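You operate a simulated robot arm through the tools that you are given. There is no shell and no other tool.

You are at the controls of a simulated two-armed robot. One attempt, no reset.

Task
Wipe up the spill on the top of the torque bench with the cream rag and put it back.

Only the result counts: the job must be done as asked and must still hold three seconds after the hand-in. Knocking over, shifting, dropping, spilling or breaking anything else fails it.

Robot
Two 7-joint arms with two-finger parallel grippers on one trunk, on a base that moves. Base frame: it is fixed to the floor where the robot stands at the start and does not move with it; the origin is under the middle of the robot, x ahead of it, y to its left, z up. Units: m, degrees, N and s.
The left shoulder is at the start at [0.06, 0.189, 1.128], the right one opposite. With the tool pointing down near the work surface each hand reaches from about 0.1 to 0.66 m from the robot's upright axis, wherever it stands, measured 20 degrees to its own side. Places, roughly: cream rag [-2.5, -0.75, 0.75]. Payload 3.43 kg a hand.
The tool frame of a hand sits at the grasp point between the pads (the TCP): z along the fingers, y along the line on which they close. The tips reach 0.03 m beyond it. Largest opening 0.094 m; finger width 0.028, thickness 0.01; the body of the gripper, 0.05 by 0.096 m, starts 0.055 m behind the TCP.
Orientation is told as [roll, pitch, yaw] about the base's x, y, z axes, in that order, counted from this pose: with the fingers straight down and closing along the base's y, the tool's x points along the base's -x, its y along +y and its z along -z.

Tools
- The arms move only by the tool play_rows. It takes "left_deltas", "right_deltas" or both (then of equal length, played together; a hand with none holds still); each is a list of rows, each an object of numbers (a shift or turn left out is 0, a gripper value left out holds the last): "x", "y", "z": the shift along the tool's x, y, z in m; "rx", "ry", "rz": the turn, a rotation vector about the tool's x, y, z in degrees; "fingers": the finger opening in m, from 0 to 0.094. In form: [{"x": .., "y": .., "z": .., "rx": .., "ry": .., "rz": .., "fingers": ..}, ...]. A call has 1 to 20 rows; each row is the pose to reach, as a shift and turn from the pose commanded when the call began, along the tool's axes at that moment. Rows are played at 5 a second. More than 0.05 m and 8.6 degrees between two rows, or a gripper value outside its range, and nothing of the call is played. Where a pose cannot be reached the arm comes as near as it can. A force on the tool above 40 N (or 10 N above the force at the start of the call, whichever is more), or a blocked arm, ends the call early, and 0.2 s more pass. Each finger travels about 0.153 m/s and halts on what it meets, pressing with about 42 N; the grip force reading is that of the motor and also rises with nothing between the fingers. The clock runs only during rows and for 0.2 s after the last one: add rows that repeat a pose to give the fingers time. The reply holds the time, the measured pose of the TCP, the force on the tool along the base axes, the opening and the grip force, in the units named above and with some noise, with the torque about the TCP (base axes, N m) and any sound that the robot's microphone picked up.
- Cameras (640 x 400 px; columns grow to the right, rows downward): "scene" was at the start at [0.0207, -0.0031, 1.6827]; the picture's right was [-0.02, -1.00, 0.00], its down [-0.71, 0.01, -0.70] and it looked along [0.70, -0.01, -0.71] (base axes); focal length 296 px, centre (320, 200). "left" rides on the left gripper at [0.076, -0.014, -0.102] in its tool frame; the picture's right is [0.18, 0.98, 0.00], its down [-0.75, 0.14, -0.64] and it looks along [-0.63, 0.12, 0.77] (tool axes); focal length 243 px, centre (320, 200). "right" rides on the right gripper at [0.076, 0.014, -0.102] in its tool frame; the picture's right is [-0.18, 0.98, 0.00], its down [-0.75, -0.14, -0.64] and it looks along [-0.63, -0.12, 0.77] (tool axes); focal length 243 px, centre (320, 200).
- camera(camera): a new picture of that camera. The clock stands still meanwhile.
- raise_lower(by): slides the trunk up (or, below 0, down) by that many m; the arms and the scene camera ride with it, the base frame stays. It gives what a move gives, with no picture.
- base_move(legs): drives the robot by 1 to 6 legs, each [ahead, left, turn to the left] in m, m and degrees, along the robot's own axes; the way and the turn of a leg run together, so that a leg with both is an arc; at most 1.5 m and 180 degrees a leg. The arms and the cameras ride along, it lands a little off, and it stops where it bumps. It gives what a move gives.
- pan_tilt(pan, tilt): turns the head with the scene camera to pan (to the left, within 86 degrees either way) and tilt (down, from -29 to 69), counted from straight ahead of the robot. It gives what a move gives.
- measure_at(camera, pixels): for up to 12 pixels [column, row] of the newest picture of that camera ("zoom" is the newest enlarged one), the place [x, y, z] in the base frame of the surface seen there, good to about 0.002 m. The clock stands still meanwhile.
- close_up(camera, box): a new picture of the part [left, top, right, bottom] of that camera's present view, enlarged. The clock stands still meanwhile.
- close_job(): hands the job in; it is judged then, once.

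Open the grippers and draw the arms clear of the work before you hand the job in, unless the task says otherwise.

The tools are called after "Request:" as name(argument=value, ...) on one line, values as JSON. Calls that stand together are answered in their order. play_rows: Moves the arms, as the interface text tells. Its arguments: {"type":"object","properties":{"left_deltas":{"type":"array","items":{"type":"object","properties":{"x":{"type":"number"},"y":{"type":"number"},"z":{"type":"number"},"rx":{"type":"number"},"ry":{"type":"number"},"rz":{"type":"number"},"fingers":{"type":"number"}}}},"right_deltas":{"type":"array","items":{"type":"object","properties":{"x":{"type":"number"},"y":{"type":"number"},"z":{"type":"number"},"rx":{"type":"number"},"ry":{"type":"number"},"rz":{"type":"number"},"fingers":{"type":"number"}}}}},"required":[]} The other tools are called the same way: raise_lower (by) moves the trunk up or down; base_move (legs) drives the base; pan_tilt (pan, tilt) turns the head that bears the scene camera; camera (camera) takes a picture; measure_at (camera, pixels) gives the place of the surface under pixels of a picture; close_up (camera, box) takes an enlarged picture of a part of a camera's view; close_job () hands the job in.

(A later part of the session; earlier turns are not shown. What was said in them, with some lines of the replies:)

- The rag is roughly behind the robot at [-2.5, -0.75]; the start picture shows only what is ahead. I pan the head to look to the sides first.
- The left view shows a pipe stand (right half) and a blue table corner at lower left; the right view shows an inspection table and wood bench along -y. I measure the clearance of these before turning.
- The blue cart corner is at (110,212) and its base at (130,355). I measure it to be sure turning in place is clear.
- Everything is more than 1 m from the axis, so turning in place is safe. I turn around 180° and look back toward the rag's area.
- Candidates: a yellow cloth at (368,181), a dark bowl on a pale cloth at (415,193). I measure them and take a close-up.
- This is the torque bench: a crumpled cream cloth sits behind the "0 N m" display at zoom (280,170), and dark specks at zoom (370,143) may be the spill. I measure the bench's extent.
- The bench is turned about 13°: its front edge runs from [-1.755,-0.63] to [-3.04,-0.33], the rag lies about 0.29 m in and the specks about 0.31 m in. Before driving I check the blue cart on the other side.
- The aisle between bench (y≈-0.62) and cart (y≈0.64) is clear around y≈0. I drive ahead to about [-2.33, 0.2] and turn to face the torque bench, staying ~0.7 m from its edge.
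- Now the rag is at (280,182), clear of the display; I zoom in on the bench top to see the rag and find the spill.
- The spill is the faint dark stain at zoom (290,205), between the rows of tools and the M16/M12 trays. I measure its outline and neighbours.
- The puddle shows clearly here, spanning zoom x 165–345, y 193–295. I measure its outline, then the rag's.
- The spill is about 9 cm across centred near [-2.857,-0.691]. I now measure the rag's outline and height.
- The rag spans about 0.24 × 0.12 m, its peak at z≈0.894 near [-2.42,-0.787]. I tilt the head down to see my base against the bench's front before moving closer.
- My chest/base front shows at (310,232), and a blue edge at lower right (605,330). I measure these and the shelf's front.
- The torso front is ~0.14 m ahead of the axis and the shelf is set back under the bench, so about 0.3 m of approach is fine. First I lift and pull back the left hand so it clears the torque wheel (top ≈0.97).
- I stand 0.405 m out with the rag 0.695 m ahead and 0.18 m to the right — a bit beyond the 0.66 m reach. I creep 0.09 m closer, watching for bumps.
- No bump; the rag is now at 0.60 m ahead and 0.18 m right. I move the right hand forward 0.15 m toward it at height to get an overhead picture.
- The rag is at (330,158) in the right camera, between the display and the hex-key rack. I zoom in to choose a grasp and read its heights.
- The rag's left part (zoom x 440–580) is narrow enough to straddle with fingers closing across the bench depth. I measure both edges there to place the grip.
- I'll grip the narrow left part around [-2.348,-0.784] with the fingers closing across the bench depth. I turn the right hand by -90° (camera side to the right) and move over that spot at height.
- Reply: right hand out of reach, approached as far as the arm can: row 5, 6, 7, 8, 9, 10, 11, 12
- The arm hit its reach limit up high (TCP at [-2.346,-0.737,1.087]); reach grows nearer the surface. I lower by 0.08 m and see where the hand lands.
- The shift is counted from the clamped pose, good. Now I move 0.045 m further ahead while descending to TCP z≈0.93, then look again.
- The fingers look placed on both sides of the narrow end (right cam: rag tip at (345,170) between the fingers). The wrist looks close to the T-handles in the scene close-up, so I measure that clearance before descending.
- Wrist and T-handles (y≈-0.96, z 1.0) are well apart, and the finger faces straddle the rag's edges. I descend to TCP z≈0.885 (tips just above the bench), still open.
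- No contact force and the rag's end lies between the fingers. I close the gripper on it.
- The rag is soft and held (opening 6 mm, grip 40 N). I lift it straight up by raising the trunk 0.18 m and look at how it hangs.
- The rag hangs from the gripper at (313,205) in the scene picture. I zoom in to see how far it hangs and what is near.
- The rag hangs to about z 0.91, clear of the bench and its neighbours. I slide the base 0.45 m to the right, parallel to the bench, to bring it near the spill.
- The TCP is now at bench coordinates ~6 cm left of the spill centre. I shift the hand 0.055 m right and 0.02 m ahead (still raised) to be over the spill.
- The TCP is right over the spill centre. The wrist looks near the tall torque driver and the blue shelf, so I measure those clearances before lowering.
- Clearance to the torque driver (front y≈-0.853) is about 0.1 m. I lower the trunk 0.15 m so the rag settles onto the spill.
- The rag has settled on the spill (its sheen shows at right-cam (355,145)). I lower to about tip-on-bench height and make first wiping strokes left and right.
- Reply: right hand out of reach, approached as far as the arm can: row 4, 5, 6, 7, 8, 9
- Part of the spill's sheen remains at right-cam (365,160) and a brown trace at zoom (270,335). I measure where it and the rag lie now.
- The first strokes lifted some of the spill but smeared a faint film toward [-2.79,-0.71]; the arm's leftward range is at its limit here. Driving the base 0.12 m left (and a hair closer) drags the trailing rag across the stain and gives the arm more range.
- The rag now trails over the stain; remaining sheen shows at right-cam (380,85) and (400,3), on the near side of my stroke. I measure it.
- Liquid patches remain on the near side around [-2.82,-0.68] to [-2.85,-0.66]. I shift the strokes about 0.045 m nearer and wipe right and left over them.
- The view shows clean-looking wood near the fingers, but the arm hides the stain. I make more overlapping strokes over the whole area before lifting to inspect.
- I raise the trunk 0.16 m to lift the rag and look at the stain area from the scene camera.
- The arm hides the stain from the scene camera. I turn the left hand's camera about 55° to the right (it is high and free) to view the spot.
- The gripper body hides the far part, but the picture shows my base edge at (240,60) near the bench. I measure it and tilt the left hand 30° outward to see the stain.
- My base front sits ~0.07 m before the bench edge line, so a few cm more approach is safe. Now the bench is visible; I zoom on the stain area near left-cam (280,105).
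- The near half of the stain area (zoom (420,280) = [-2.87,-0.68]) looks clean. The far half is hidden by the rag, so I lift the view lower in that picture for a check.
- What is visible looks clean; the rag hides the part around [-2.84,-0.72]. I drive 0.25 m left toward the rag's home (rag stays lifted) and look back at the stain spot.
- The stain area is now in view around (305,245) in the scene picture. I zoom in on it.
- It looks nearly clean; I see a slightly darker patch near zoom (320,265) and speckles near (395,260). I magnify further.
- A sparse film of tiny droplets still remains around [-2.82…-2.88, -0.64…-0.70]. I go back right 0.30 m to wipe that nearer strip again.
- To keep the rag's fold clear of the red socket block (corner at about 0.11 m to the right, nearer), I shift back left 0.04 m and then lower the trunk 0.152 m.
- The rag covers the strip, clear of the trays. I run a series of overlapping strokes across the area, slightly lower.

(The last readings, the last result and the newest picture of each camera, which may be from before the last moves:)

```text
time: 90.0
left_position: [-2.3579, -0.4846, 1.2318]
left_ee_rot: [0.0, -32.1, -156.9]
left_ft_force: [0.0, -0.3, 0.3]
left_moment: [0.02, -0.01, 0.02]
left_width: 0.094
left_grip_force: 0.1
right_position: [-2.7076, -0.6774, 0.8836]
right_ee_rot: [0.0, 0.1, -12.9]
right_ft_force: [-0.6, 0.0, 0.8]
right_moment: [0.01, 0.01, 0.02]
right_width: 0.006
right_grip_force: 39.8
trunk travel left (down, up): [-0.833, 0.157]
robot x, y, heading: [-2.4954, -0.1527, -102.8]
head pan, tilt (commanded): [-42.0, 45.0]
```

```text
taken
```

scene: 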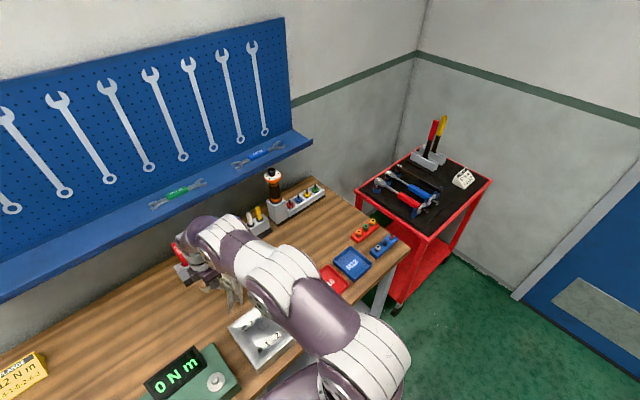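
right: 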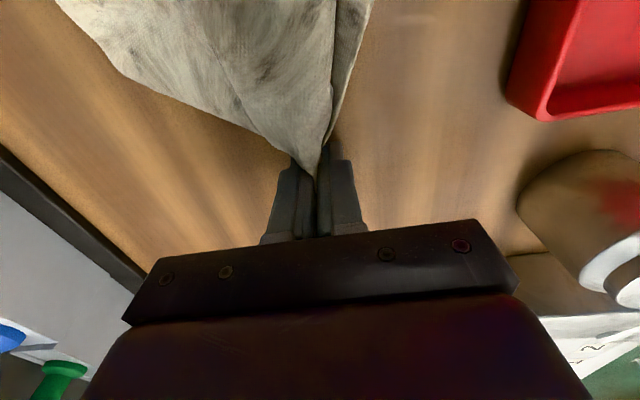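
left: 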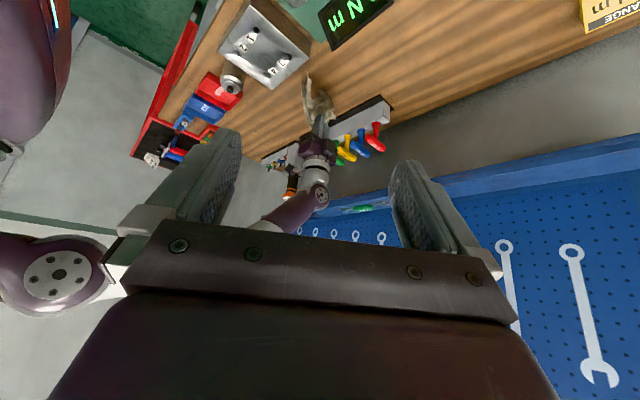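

The near strip now looks dry beside the rag. I do two more sets of passes at slightly different depths to pick up the remaining film.

Request:
play_rows(right_deltas=[{"x": 0.03, "y": -0.015}, {"x": 0.06, "y": -0.03}, {"x": 0.09, "y": -0.035}, {"x": 0.12, "y": -0.035}, {"x": 0.15, "y": -0.035}, {"x": 0.175, "y": -0.03}, {"x": 0.15, "y": -0.02}, {"x": 0.12, "y": -0.02}, {"x": 0.09, "y": -0.02}, {"x": 0.06, "y": -0.02}, {"x": 0.03, "y": -0.02}, {"x": 0.0, "y": -0.02}, {"x": -0.02, "y": -0.02}])

Request:
play_rows(right_deltas=[{"x": 0.03, "y": 0.01}, {"x": 0.06, "y": 0.02}, {"x": 0.09, "y": 0.025}, {"x": 0.12, "y": 0.025}, {"x": 0.15, "y": 0.02}, {"x": 0.175, "y": 0.02}, {"x": 0.16, "y": 0.04}, {"x": 0.13, "y": 0.04}, {"x": 0.1, "y": 0.035}, {"x": 0.07, "y": 0.03}, {"x": 0.04, "y": 0.025}, {"x": 0.01, "y": 0.02}, {"x": -0.01, "y": 0.02}])

Request:
raise_lower(by=0.155)

Request:
camera(camera="right")

```text
time: 92.8
left_position: [-2.3579, -0.4853, 1.2321]
left_ee_rot: [0.0, -32.0, -157.0]
left_ft_force: [0.0, 0.3, -0.2]
left_moment: [0.02, 0.04, -0.01]
left_width: 0.0941
left_grip_force: 0.0
right_position: [-2.6934, -0.6991, 0.8821]
right_ee_rot: [0.1, -0.1, -12.9]
right_ft_force: [-0.3, 0.6, 3.5]
right_moment: [0.0, 0.04, 0.0]
right_width: 0.0062
right_grip_force: 40.1
trunk travel left (down, up): [-0.833, 0.157]
robot x, y, heading: [-2.4937, -0.1495, -102.9]
head pan, tilt (commanded): [-42.0, 45.0]
```

```text
time: 95.6
left_position: [-2.3578, -0.4849, 1.2318]
left_ee_rot: [0.0, -31.9, -156.8]
left_ft_force: [0.3, 0.2, 0.5]
left_moment: [0.01, -0.02, 0.0]
left_width: 0.0939
left_grip_force: 0.1
right_position: [-2.6787, -0.6834, 0.8812]
right_ee_rot: [0.0, 0.0, -12.9]
right_ft_force: [0.0, 0.1, 0.9]
right_moment: [0.03, 0.05, -0.01]
right_width: 0.006
right_grip_force: 40.3
trunk travel left (down, up): [-0.833, 0.157]
robot x, y, heading: [-2.4959, -0.1557, -103.0]
head pan, tilt (commanded): [-42.0, 45.0]
```

```text
time: 97.4
left_position: [-2.3579, -0.4844, 1.3877]
left_ee_rot: [0.1, -32.1, -157.0]
left_ft_force: [0.0, -0.3, -0.1]
left_moment: [-0.03, -0.01, -0.04]
left_width: 0.0938
left_grip_force: 0.1
right_position: [-2.6801, -0.6828, 1.0373]
right_ee_rot: [0.0, -0.1, -12.9]
right_ft_force: [-0.2, 0.4, 0.7]
right_moment: [0.01, -0.01, 0.0]
right_width: 0.0064
right_grip_force: 40.2
trunk travel left (down, up): [-0.988, 0.002]
robot x, y, heading: [-2.4964, -0.1524, -102.7]
head pan, tilt (commanded): [-42.0, 45.0]
```

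```text
taken
```

right: 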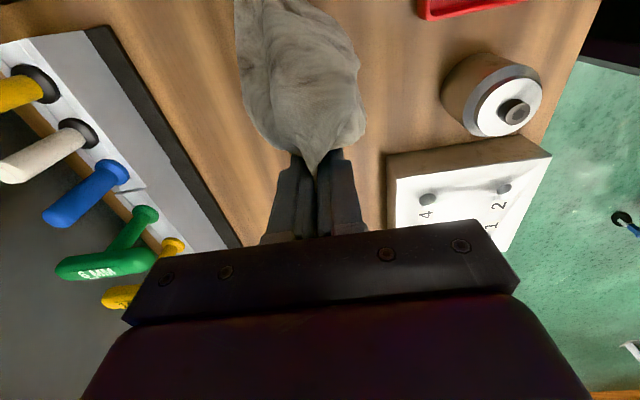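

I nudge the hand 0.02 m ahead so the hanging rag clears the metal box, drive 0.28 m left and inspect the stain spot again.

Request:
play_rows(right_deltas=[{"y": -0.01}, {"y": -0.02}, {"y": -0.02}])

Request:
base_move(legs=[[0, 0.28, 0]])

Request:
camera(camera="scene")

Request:
close_up(camera="scene", box=[260, 205, 356, 265])

Request:
close_up(camera="scene", box=[284, 225, 332, 255])

```text
time: 98.2
left_position: [-2.3586, -0.4839, 1.3864]
left_ee_rot: [-0.1, -32.1, -156.9]
left_ft_force: [-0.2, 0.1, -0.2]
left_moment: [0.01, 0.02, 0.02]
left_width: 0.0937
left_grip_force: 0.0
right_position: [-2.6842, -0.7021, 1.0385]
right_ee_rot: [0.0, 0.0, -12.8]
right_ft_force: [0.2, 0.3, -0.7]
right_moment: [0.02, -0.01, -0.02]
right_width: 0.0065
right_grip_force: 40.6
trunk travel left (down, up): [-0.988, 0.002]
robot x, y, heading: [-2.4956, -0.1525, -102.9]
head pan, tilt (commanded): [-42.0, 45.0]
```

```text
time: 100.2
left_position: [-2.0858, -0.5468, 1.3869]
left_ee_rot: [0.1, -31.9, -156.8]
left_ft_force: [0.1, -0.4, 0.1]
left_moment: [-0.03, 0.01, 0.01]
left_width: 0.094
left_grip_force: 0.0
right_position: [-2.4105, -0.7643, 1.0374]
right_ee_rot: [0.0, -0.1, -12.8]
right_ft_force: [-0.5, 1.3, 0.1]
right_moment: [-0.03, -0.02, 0.0]
right_width: 0.006
right_grip_force: 40.5
trunk travel left (down, up): [-0.988, 0.002]
robot x, y, heading: [-2.2221, -0.2171, -102.7]
head pan, tilt (commanded): [-42.0, 45.0]
```

```text
taken
```

scene: 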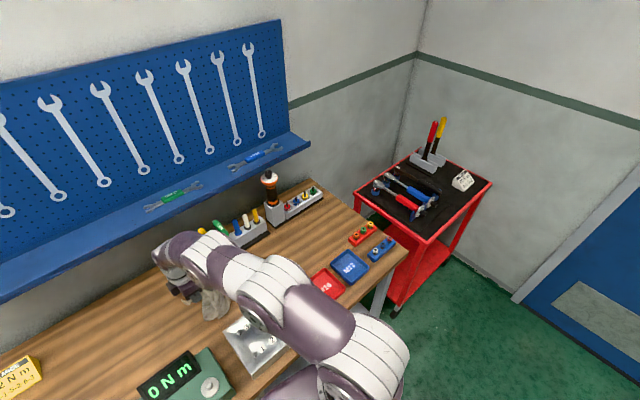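

```text
6.67 times, centred on (308, 235) of scene
```

zoom: 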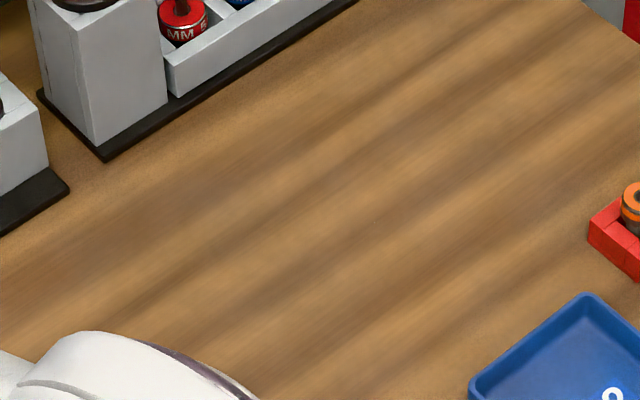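

```text
13.33 times, centred on (308, 240) of scene
```

zoom: 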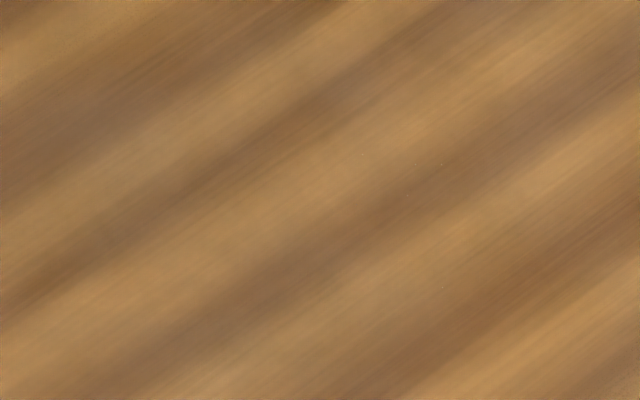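

Now only one or two pin-point dots remain near zoom (410,190) and (443,288). I check the neighbouring areas for leftovers too.

Request:
measure_at(camera="zoom", pixels=[[410, 190], [443, 288], [360, 165], [320, 200], [100, 200], [550, 200]])

Request:
close_up(camera="scene", box=[300, 235, 340, 260])

Request:
close_up(camera="scene", box=[256, 235, 304, 265])

```text
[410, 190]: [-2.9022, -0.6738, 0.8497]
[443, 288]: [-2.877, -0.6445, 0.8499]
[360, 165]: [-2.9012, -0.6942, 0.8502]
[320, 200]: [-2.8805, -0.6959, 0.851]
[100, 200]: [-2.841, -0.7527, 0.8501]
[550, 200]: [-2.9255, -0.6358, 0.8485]
```

```text
16.00 times, centred on (320, 248) of scene
```

zoom: 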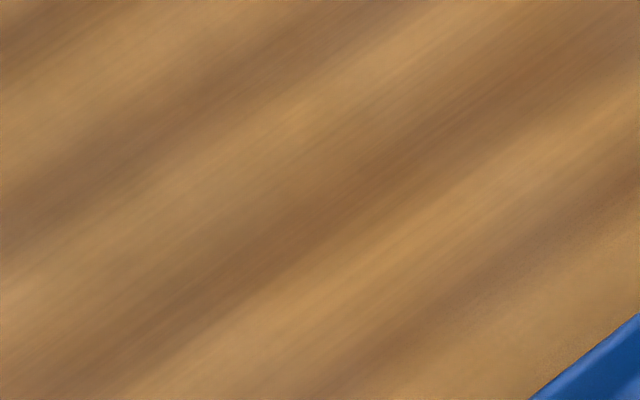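

```text
13.33 times, centred on (280, 250) of scene
```

zoom: 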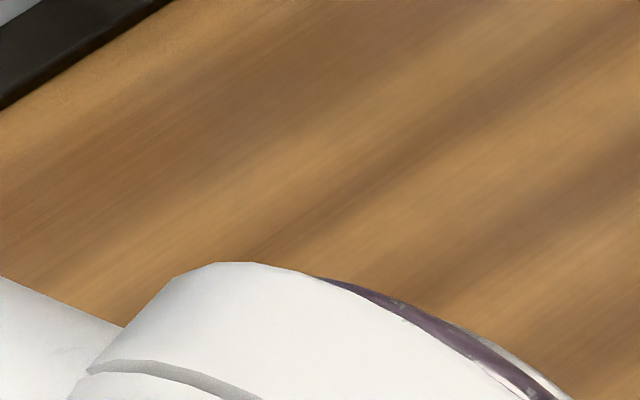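

The bench is clean apart from those pin-points at the right end of the old stain, around [-2.90,-0.68] and [-2.877,-0.645]. For certainty I go back for one more pass over that end.

Request:
base_move(legs=[[0, -0.36, 0]])

Request:
play_rows(right_deltas=[{"x": 0.04, "y": -0.005}, {"x": 0.08, "y": -0.01}, {"x": 0.12, "y": -0.02}, {"x": 0.12, "y": -0.02}])

Request:
camera(camera="right")

```text
time: 102.5
left_position: [-2.4293, -0.4687, 1.3851]
left_ee_rot: [0.1, -32.1, -156.6]
left_ft_force: [0.0, 0.2, 0.0]
left_moment: [0.03, -0.03, 0.0]
left_width: 0.094
left_grip_force: 0.1
right_position: [-2.7551, -0.6873, 1.0385]
right_ee_rot: [0.1, 0.1, -12.6]
right_ft_force: [1.1, 0.5, -0.9]
right_moment: [0.01, -0.01, -0.01]
right_width: 0.0059
right_grip_force: 41.1
trunk travel left (down, up): [-0.988, 0.002]
robot x, y, heading: [-2.5735, -0.1347, -102.6]
head pan, tilt (commanded): [-42.0, 45.0]
```

```text
time: 103.5
left_position: [-2.4319, -0.4676, 1.3875]
left_ee_rot: [0.0, -32.0, -156.7]
left_ft_force: [0.2, -0.3, 0.8]
left_moment: [0.01, 0.01, 0.0]
left_width: 0.094
left_grip_force: 0.1
right_position: [-2.88, -0.6816, 1.0359]
right_ee_rot: [0.0, 0.0, -12.6]
right_ft_force: [0.0, -0.3, -0.3]
right_moment: [0.0, 0.01, -0.02]
right_width: 0.006
right_grip_force: 40.1
trunk travel left (down, up): [-0.988, 0.002]
robot x, y, heading: [-2.5698, -0.1375, -102.5]
head pan, tilt (commanded): [-42.0, 45.0]
```

```text
taken
```

right: 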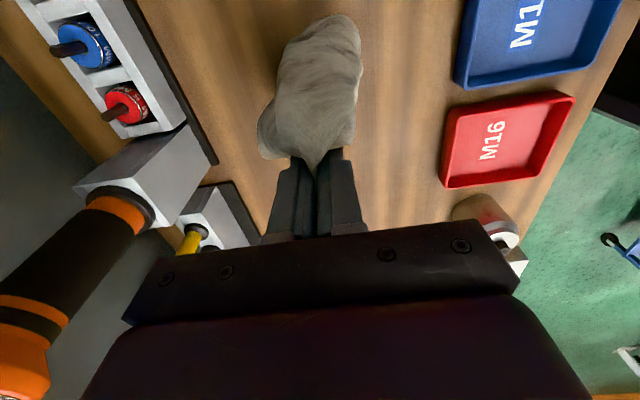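

The hand is over the right part of the old stain, clear of the trays and rack. I lower 0.153 m and wipe again.

Request:
raise_lower(by=-0.153)

Request:
play_rows(right_deltas=[{"x": 0.02, "y": 0.005, "z": 0.001}, {"x": 0.035, "y": 0.01, "z": 0.001}, {"x": 0.02, "y": 0.02, "z": 0.001}, {"x": -0.01, "y": 0.02, "z": 0.001}, {"x": -0.04, "y": 0.02, "z": 0.001}, {"x": -0.07, "y": 0.02, "z": 0.001}, {"x": -0.1, "y": 0.02, "z": 0.001}, {"x": -0.13, "y": 0.02, "z": 0.001}, {"x": -0.1, "y": 0.01, "z": 0.001}, {"x": -0.07, "y": 0.005, "z": 0.001}, {"x": -0.04, "y": 0.005, "z": 0.001}, {"x": -0.01, "y": 0.01, "z": 0.001}, {"x": 0.02, "y": 0.015, "z": 0.001}, {"x": 0.035, "y": 0.03, "z": 0.001}, {"x": 0.01, "y": 0.035, "z": 0.001}, {"x": -0.02, "y": 0.035, "z": 0.001}, {"x": -0.05, "y": 0.035, "z": 0.001}, {"x": -0.08, "y": 0.03, "z": 0.001}, {"x": -0.11, "y": 0.025, "z": 0.001}, {"x": -0.14, "y": 0.02, "z": 0.001}])

Request:
play_rows(right_deltas=[{"x": 0.03, "y": -0.02}, {"x": 0.06, "y": -0.025}, {"x": 0.09, "y": -0.025}, {"x": 0.12, "y": -0.025}, {"x": 0.15, "y": -0.02}, {"x": 0.175, "y": -0.005}, {"x": 0.15, "y": -0.01}, {"x": 0.12, "y": -0.01}, {"x": 0.09, "y": -0.01}, {"x": 0.06, "y": -0.01}, {"x": 0.03, "y": -0.01}, {"x": 0.0, "y": -0.01}, {"x": -0.03, "y": -0.01}])

Request:
raise_lower(by=0.153)

Request:
camera(camera="right")

```text
time: 105.2
left_position: [-2.4301, -0.4662, 1.2348]
left_ee_rot: [0.0, -32.0, -156.7]
left_ft_force: [-0.4, -0.1, 0.0]
left_moment: [-0.03, 0.0, -0.01]
left_width: 0.0939
left_grip_force: 0.0
right_position: [-2.8793, -0.6816, 0.8842]
right_ee_rot: [0.0, 0.0, -12.6]
right_ft_force: [0.1, -1.2, 2.9]
right_moment: [-0.03, 0.03, -0.02]
right_width: 0.0062
right_grip_force: 40.4
trunk travel left (down, up): [-0.835, 0.155]
robot x, y, heading: [-2.5711, -0.138, -102.8]
head pan, tilt (commanded): [-42.0, 45.0]
```

```text
time: 109.4
left_position: [-2.4306, -0.4671, 1.2336]
left_ee_rot: [0.0, -32.0, -156.6]
left_ft_force: [0.6, -0.5, 0.4]
left_moment: [0.02, 0.05, 0.04]
left_width: 0.094
left_grip_force: 0.1
right_position: [-2.7385, -0.6922, 0.8827]
right_ee_rot: [0.0, 0.0, -12.7]
right_ft_force: [0.0, -0.6, 1.6]
right_moment: [0.05, 0.05, 0.01]
right_width: 0.0061
right_grip_force: 40.3
trunk travel left (down, up): [-0.835, 0.155]
robot x, y, heading: [-2.5733, -0.1392, -102.7]
head pan, tilt (commanded): [-42.0, 45.0]
```

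```text
time: 112.2
left_position: [-2.4301, -0.4675, 1.234]
left_ee_rot: [-0.1, -32.0, -156.7]
left_ft_force: [0.3, -0.4, -0.5]
left_moment: [0.01, 0.01, 0.02]
left_width: 0.094
left_grip_force: 0.1
right_position: [-2.7123, -0.7086, 0.8837]
right_ee_rot: [0.0, 0.0, -12.6]
right_ft_force: [0.3, 0.6, 1.4]
right_moment: [0.01, 0.0, -0.01]
right_width: 0.0061
right_grip_force: 40.2
trunk travel left (down, up): [-0.835, 0.155]
robot x, y, heading: [-2.5688, -0.1341, -102.7]
head pan, tilt (commanded): [-42.0, 45.0]
```

```text
time: 114.0
left_position: [-2.4316, -0.4682, 1.3881]
left_ee_rot: [0.0, -31.9, -156.8]
left_ft_force: [0.6, -0.4, -0.5]
left_moment: [-0.07, 0.02, -0.02]
left_width: 0.0939
left_grip_force: 0.1
right_position: [-2.7121, -0.708, 1.0366]
right_ee_rot: [-0.1, 0.1, -12.6]
right_ft_force: [-0.3, -0.3, 0.0]
right_moment: [0.02, -0.01, -0.01]
right_width: 0.0063
right_grip_force: 40.0
trunk travel left (down, up): [-0.988, 0.002]
robot x, y, heading: [-2.5689, -0.1372, -102.7]
head pan, tilt (commanded): [-42.0, 45.0]
```

```text
taken
```

right: 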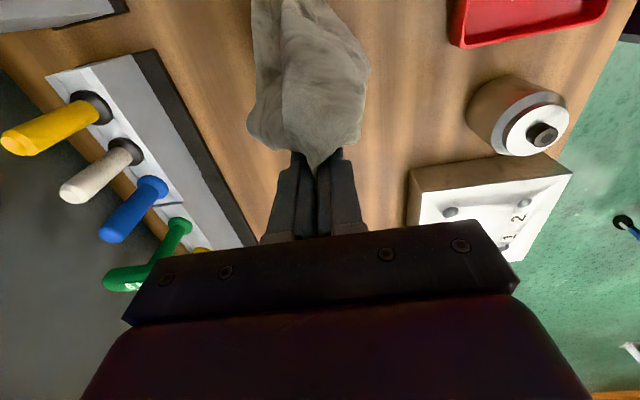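

I drive 0.40 m left back to the rag's home with the rag lifted and check the stain spot once more.

Request:
base_move(legs=[[0, 0.4, 0]])

Request:
camera(camera="scene")

Request:
close_up(camera="scene", box=[260, 205, 356, 265])

Request:
close_up(camera="scene", box=[284, 225, 332, 255])

```text
time: 116.5
left_position: [-2.0478, -0.5569, 1.3872]
left_ee_rot: [0.1, -31.9, -157.2]
left_ft_force: [-0.1, -0.1, -0.1]
left_moment: [-0.04, -0.01, -0.05]
left_width: 0.0942
left_grip_force: 0.1
right_position: [-2.3315, -0.7951, 1.0351]
right_ee_rot: [0.0, -0.1, -13.1]
right_ft_force: [0.1, -0.1, -0.3]
right_moment: [-0.01, 0.0, 0.04]
right_width: 0.0062
right_grip_force: 40.1
trunk travel left (down, up): [-0.988, 0.002]
robot x, y, heading: [-2.1831, -0.225, -103.1]
head pan, tilt (commanded): [-42.0, 45.0]
```

```text
taken
```

scene: 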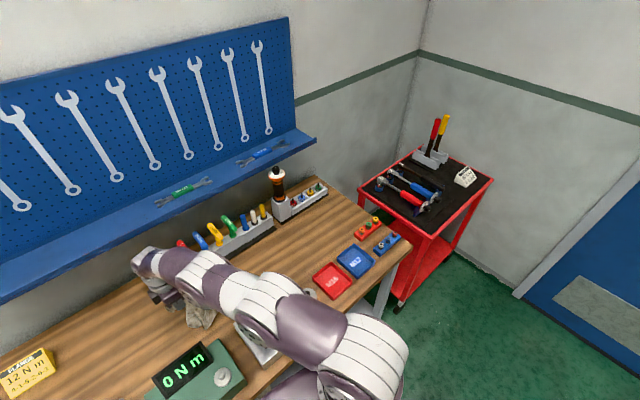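

```text
6.67 times, centred on (308, 235) of scene
```

zoom: 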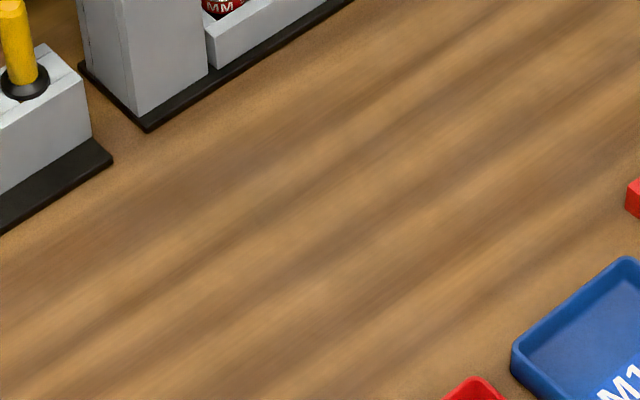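

```text
13.33 times, centred on (308, 240) of scene
```

zoom: 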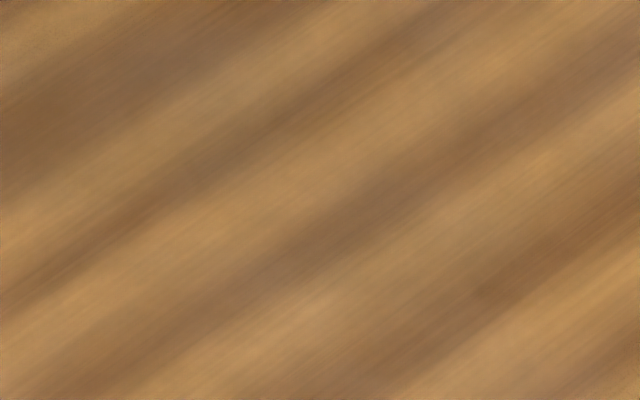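

The spot is clean now. To lay the rag back, I shift the hand 0.14 m right (raised), lower until the rag's end touches, then lay it out leftward while descending.

Request:
play_rows(right_deltas=[{"x": 0.04, "y": 0.002}, {"x": 0.08, "y": 0.004}, {"x": 0.12, "y": 0.006}, {"x": 0.14, "y": 0.006}, {"x": 0.14, "y": 0.006}])

Request:
raise_lower(by=-0.05)

Request:
camera(camera="right")

```text
time: 117.7
left_position: [-2.0464, -0.5576, 1.3862]
left_ee_rot: [0.0, -32.0, -157.0]
left_ft_force: [0.0, -0.9, -0.9]
left_moment: [0.01, -0.05, 0.0]
left_width: 0.094
left_grip_force: 0.1
right_position: [-2.4661, -0.7568, 1.0371]
right_ee_rot: [0.0, 0.0, -13.2]
right_ft_force: [-0.9, -0.4, -0.8]
right_moment: [-0.02, 0.0, 0.0]
right_width: 0.0063
right_grip_force: 39.6
trunk travel left (down, up): [-0.988, 0.002]
robot x, y, heading: [-2.1852, -0.2246, -103.2]
head pan, tilt (commanded): [-42.0, 45.0]
```

```text
time: 118.6
left_position: [-2.0467, -0.558, 1.3364]
left_ee_rot: [0.0, -32.0, -157.1]
left_ft_force: [0.2, 0.1, -0.1]
left_moment: [0.0, -0.02, -0.04]
left_width: 0.094
left_grip_force: 0.1
right_position: [-2.4652, -0.7578, 0.9887]
right_ee_rot: [0.1, -0.1, -13.1]
right_ft_force: [-0.3, 1.1, -0.8]
right_moment: [0.0, 0.01, -0.03]
right_width: 0.0063
right_grip_force: 39.6
trunk travel left (down, up): [-0.938, 0.052]
robot x, y, heading: [-2.1777, -0.2243, -103.1]
head pan, tilt (commanded): [-42.0, 45.0]
```

```text
taken
```

right: 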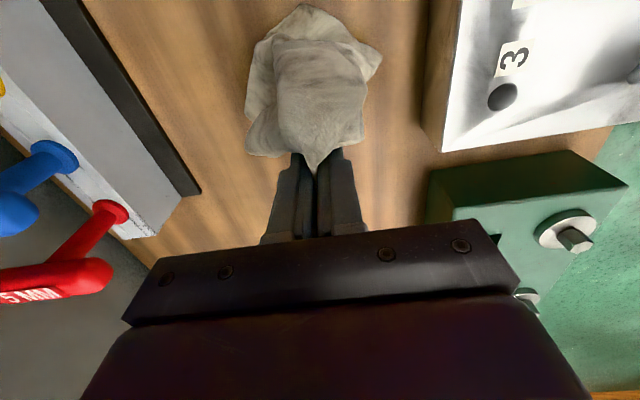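

The rag hangs freely between the metal box and the rack with its end about touching the bench. I lay it out: descend 0.1 m while moving 0.11 m left.

Request:
play_rows(right_deltas=[{"x": 0.0, "z": 0.02}, {"x": -0.02, "z": 0.035}, {"x": -0.04, "z": 0.05}, {"x": -0.06, "z": 0.065}, {"x": -0.08, "z": 0.08}, {"x": -0.1, "z": 0.093}, {"x": -0.112, "z": 0.1}, {"x": -0.112, "z": 0.1}])

Request:
camera(camera="right")

Request:
pan_tilt(pan=-15, tilt=55)

Request:
camera(camera="scene")

```text
time: 120.4
left_position: [-2.0466, -0.5579, 1.3364]
left_ee_rot: [0.0, -32.0, -157.1]
left_ft_force: [-0.9, 0.5, -0.8]
left_moment: [0.01, 0.0, 0.01]
left_width: 0.0942
left_grip_force: 0.1
right_position: [-2.3631, -0.7732, 0.896]
right_ee_rot: [0.1, 0.0, -13.1]
right_ft_force: [0.3, -0.2, -0.6]
right_moment: [0.01, 0.0, -0.01]
right_width: 0.0062
right_grip_force: 40.6
right hand out of reach, approached as far as the arm can: row 6, 7, 8
trunk travel left (down, up): [-0.938, 0.052]
robot x, y, heading: [-2.1854, -0.2273, -103.0]
head pan, tilt (commanded): [-42.0, 45.0]
```

```text
taken
```

right: 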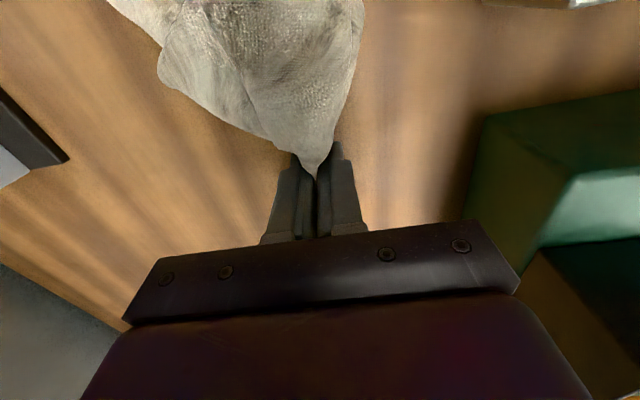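

```text
time: 121.3
left_position: [-2.0475, -0.5588, 1.3369]
left_ee_rot: [0.0, -32.0, -157.2]
left_ft_force: [0.2, -0.1, 0.7]
left_moment: [0.02, 0.02, -0.03]
left_width: 0.0941
left_grip_force: 0.1
right_position: [-2.3634, -0.7725, 0.8966]
right_ee_rot: [0.0, 0.0, -13.1]
right_ft_force: [-0.2, -0.1, -0.7]
right_moment: [0.02, 0.0, 0.02]
right_width: 0.0062
right_grip_force: 40.9
trunk travel left (down, up): [-0.938, 0.052]
robot x, y, heading: [-2.1776, -0.2252, -103.0]
head pan, tilt (commanded): [-15.0, 55.0]
```

```text
taken
```

scene: 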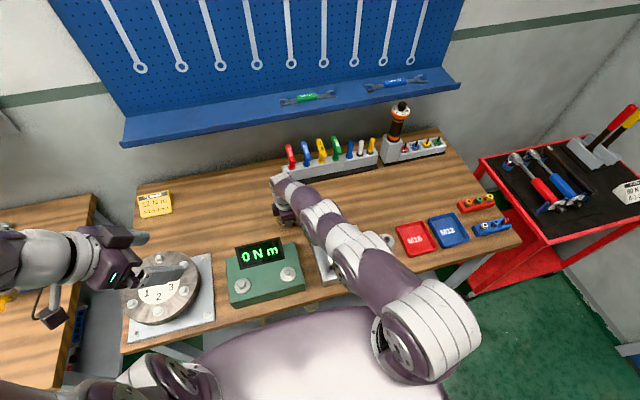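

The rag is laid out to the right of the grip, close to where it was (grip at [-2.363,-0.773]). I lower 1 cm and open the fingers.

Request:
raise_lower(by=-0.01)

Request:
play_rows(right_deltas=[{"fingers": 0.02}, {"fingers": 0.04}, {"fingers": 0.06}, {"fingers": 0.08}, {"fingers": 0.09}, {"fingers": 0.09}])

Request:
camera(camera="right")

```text
time: 121.9
left_position: [-2.0466, -0.5582, 1.3267]
left_ee_rot: [0.0, -32.0, -157.1]
left_ft_force: [-1.0, 0.0, 1.0]
left_moment: [-0.02, 0.03, 0.01]
left_width: 0.0941
left_grip_force: 0.0
right_position: [-2.3634, -0.7735, 0.8863]
right_ee_rot: [0.0, 0.0, -13.0]
right_ft_force: [-0.3, -0.9, -0.3]
right_moment: [0.01, 0.01, -0.02]
right_width: 0.0064
right_grip_force: 40.8
trunk travel left (down, up): [-0.928, 0.062]
robot x, y, heading: [-2.1794, -0.2234, -103.5]
head pan, tilt (commanded): [-15.0, 55.0]
```

```text
time: 123.3
left_position: [-2.0463, -0.5566, 1.327]
left_ee_rot: [0.0, -32.1, -157.1]
left_ft_force: [0.3, 0.0, -0.2]
left_moment: [0.01, 0.03, 0.03]
left_width: 0.0941
left_grip_force: 0.1
right_position: [-2.3631, -0.7737, 0.8866]
right_ee_rot: [0.0, 0.0, -13.1]
right_ft_force: [0.2, -0.1, 1.3]
right_moment: [-0.01, 0.03, -0.02]
right_width: 0.0899
right_grip_force: 0.0
trunk travel left (down, up): [-0.928, 0.062]
robot x, y, heading: [-2.1826, -0.226, -103.0]
head pan, tilt (commanded): [-15.0, 55.0]
```

```text
taken
```

right: 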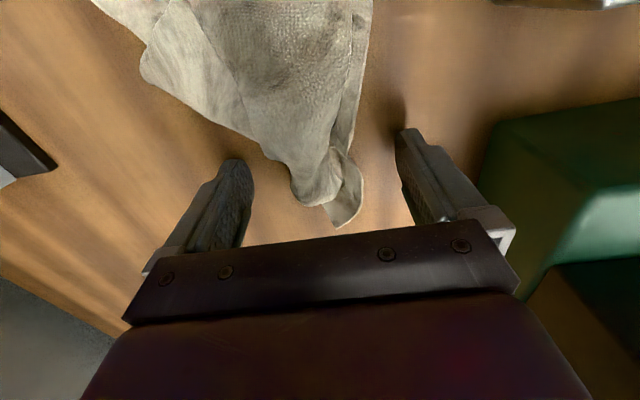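

The rag lies free between the open fingers. I raise straight up, then draw the right hand back and up.

Request:
raise_lower(by=0.06)

Request:
play_rows(right_deltas=[{"z": -0.03, "x": 0.01, "y": 0.005}, {"z": -0.06, "x": 0.02, "y": 0.01}, {"z": -0.09, "x": 0.03, "y": 0.02}, {"z": -0.12, "x": 0.05, "y": 0.04}, {"z": -0.15, "x": 0.07, "y": 0.07}, {"z": -0.18, "x": 0.09, "y": 0.1}, {"z": -0.19, "x": 0.11, "y": 0.14}, {"z": -0.19, "x": 0.12, "y": 0.18}, {"z": -0.19, "x": 0.12, "y": 0.22}, {"z": -0.19, "x": 0.12, "y": 0.22}])

Request:
camera(camera="scene")

```text
time: 124.3
left_position: [-2.0471, -0.5576, 1.3876]
left_ee_rot: [0.0, -31.9, -157.2]
left_ft_force: [0.5, -0.3, 0.1]
left_moment: [-0.03, 0.0, 0.04]
left_width: 0.0942
left_grip_force: 0.1
right_position: [-2.3631, -0.7724, 0.9466]
right_ee_rot: [-0.1, 0.0, -13.1]
right_ft_force: [-0.2, -1.7, 0.8]
right_moment: [0.01, 0.02, 0.01]
right_width: 0.0902
right_grip_force: 0.0
trunk travel left (down, up): [-0.988, 0.002]
robot x, y, heading: [-2.1817, -0.2249, -102.9]
head pan, tilt (commanded): [-15.0, 55.0]
```

```text
time: 126.5
left_position: [-2.0462, -0.5579, 1.3874]
left_ee_rot: [0.0, -32.0, -157.1]
left_ft_force: [0.5, 0.0, 0.3]
left_moment: [-0.01, -0.02, 0.0]
left_width: 0.094
left_grip_force: 0.1
right_position: [-2.4263, -0.5285, 1.1358]
right_ee_rot: [0.0, 0.0, -13.1]
right_ft_force: [-0.2, -0.7, 0.4]
right_moment: [0.02, 0.01, -0.01]
right_width: 0.0899
right_grip_force: 0.0
trunk travel left (down, up): [-0.988, 0.002]
robot x, y, heading: [-2.1846, -0.2246, -103.0]
head pan, tilt (commanded): [-15.0, 55.0]
```

```text
taken
```

scene: 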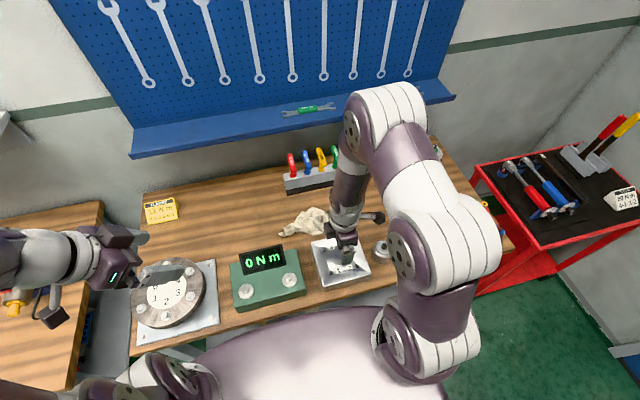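

The rag lies free at (305,222). I zoom in and measure its extent against where it was at the start.

Request:
close_up(camera="scene", box=[260, 190, 356, 250])

Request:
measure_at(camera="zoom", pixels=[[130, 290], [160, 270], [250, 190], [350, 110], [440, 150], [440, 260], [320, 300], [250, 260], [400, 300], [330, 200], [200, 310], [150, 305]])

```text
6.67 times, centred on (308, 220) of scene
```

zoom: 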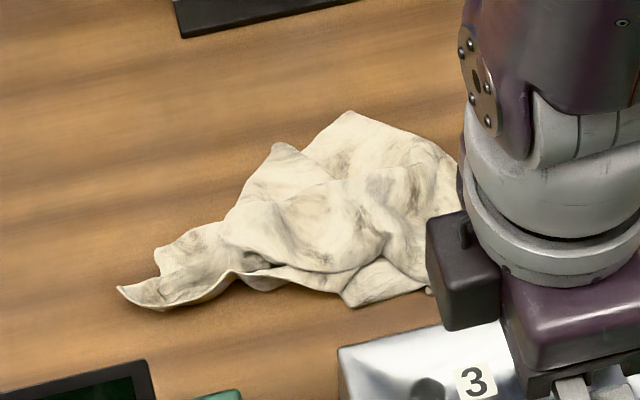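

```text
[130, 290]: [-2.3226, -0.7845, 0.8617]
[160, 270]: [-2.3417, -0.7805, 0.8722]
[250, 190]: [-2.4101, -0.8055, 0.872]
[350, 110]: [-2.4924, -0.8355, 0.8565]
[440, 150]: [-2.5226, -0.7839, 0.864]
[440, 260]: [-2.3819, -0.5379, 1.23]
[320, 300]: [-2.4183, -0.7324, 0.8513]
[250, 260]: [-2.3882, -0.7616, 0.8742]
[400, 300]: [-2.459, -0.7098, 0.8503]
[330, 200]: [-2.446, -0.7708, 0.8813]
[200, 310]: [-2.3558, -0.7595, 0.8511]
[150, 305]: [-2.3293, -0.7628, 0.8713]
```

The rag now spans x -2.32…-2.54, y -0.71…-0.836, essentially its starting footprint. I back the base off 0.35 m to clear the bench and take a full look.

Request:
base_move(legs=[[-0.35, 0, 0]])

Request:
pan_tilt(pan=-15, tilt=42)

Request:
camera(camera="scene")

Request:
camera(camera="right")

```text
time: 128.8
left_position: [-1.9627, -0.2048, 1.3867]
left_ee_rot: [-0.1, -31.8, -156.6]
left_ft_force: [0.2, 0.2, 0.1]
left_moment: [-0.03, -0.02, -0.01]
left_width: 0.094
left_grip_force: 0.1
right_position: [-2.3437, -0.1785, 1.1332]
right_ee_rot: [0.1, 0.0, -12.6]
right_ft_force: [0.7, 0.3, -0.8]
right_moment: [0.02, -0.01, 0.03]
right_width: 0.0902
right_grip_force: 0.0
trunk travel left (down, up): [-0.988, 0.002]
robot x, y, heading: [-2.1023, 0.1284, -102.7]
head pan, tilt (commanded): [-15.0, 55.0]
```

```text
time: 129.6
left_position: [-1.9626, -0.2018, 1.3868]
left_ee_rot: [0.0, -32.0, -156.7]
left_ft_force: [0.7, -0.2, -0.1]
left_moment: [0.0, -0.02, 0.02]
left_width: 0.0941
left_grip_force: 0.0
right_position: [-2.344, -0.1772, 1.137]
right_ee_rot: [-0.1, 0.0, -12.6]
right_ft_force: [1.1, -0.2, 0.1]
right_moment: [0.02, -0.02, -0.01]
right_width: 0.0899
right_grip_force: 0.1
trunk travel left (down, up): [-0.988, 0.002]
robot x, y, heading: [-2.104, 0.1275, -102.5]
head pan, tilt (commanded): [-15.0, 42.0]
```

```text
taken
```

scene: 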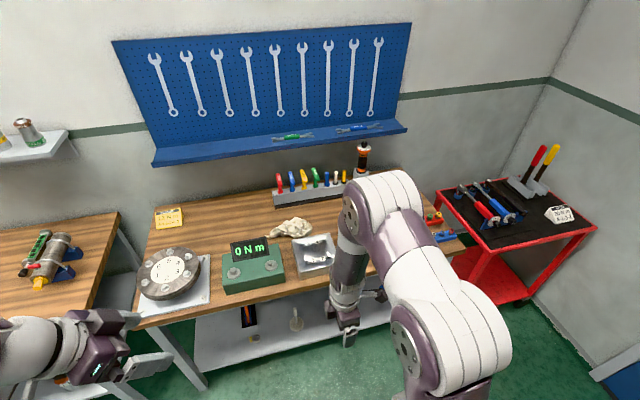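

```text
taken
```

right: 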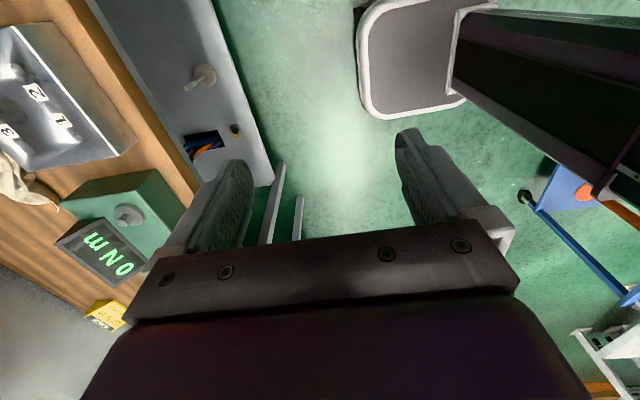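

All items look in place and the rag is home at (290,228), but the arm hides the stain spot. I drive 0.75 m right (well clear of the bench) for a final unobstructed view.

Request:
base_move(legs=[[-0.05, -0.75, 0]])

Request:
pan_tilt(pan=8, tilt=42)

Request:
camera(camera="scene")

```text
time: 133.7
left_position: [-2.6935, 0.0128, 1.3868]
left_ee_rot: [-0.1, -32.0, -156.9]
left_ft_force: [-0.3, -0.8, 0.0]
left_moment: [0.0, 0.01, -0.01]
left_width: 0.0939
left_grip_force: 0.1
right_position: [-3.0738, 0.0394, 1.1351]
right_ee_rot: [0.0, 0.1, -12.9]
right_ft_force: [0.5, 0.0, -0.3]
right_moment: [-0.05, 0.01, -0.01]
right_width: 0.09
right_grip_force: 0.1
trunk travel left (down, up): [-0.988, 0.002]
robot x, y, heading: [-2.8316, 0.3459, -102.8]
head pan, tilt (commanded): [-15.0, 42.0]
```

```text
time: 134.6
left_position: [-2.6956, 0.0147, 1.3881]
left_ee_rot: [0.0, -32.0, -156.9]
left_ft_force: [-0.1, 0.3, 0.1]
left_moment: [0.01, 0.02, -0.03]
left_width: 0.0941
left_grip_force: 0.1
right_position: [-3.0754, 0.0409, 1.1351]
right_ee_rot: [-0.1, 0.0, -12.9]
right_ft_force: [-0.7, -0.5, -0.3]
right_moment: [0.02, -0.01, 0.01]
right_width: 0.0899
right_grip_force: 0.2
trunk travel left (down, up): [-0.988, 0.002]
robot x, y, heading: [-2.8304, 0.342, -103.1]
head pan, tilt (commanded): [8.0, 42.0]
```

```text
taken
```

scene: 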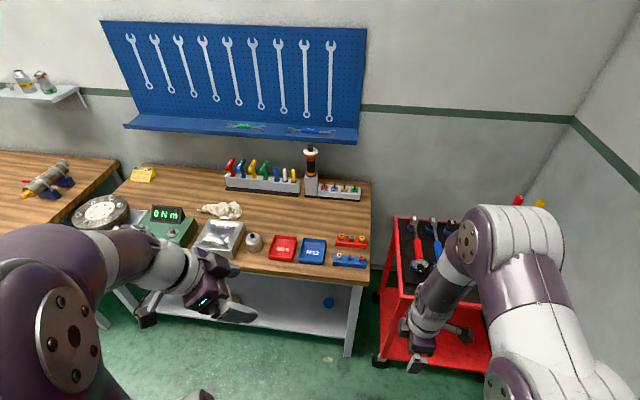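

Now the whole bench is in view, the stain spot near (305,218) and the rag at (222,210). I zoom on both.

Request:
close_up(camera="scene", box=[270, 190, 350, 240])

Request:
close_up(camera="scene", box=[140, 150, 380, 300])

```text
8.00 times, centred on (310, 215) of scene
```

zoom: 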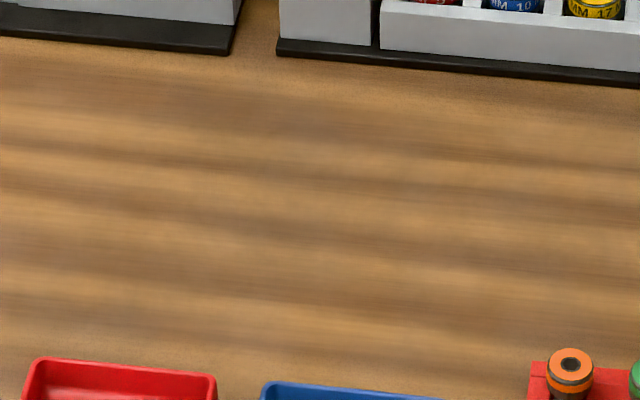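

```text
2.67 times, centred on (260, 225) of scene
```

zoom: 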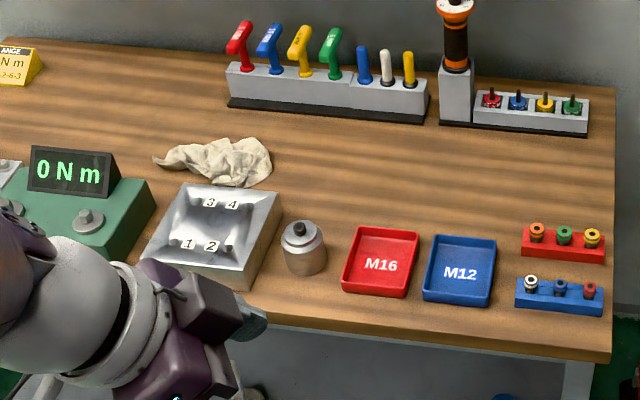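

The bench top is clean, the rag is back in its place, nothing else has moved, both grippers are open and the arms are clear. I hand in the job.

Request:
close_job()

```text
The job is handed in.
```

I wiped up the spill on the torque bench with the cream rag and put the rag back. I've handed the job in.

- **Spill:** the first strokes smeared it a little. It took three rounds of wiping, and the last close-ups showed no stain or droplets left.
- **Rag:** it now covers x −2.32 to −2.54 and y −0.71 to −0.84, within about 1 cm of where it started. It has some stain marks on it, and its folds are different from before.
- **Everything else:** nothing looked moved or knocked over in the final view of the bench. Both grippers are open, and the robot is backed off with its arms clear.
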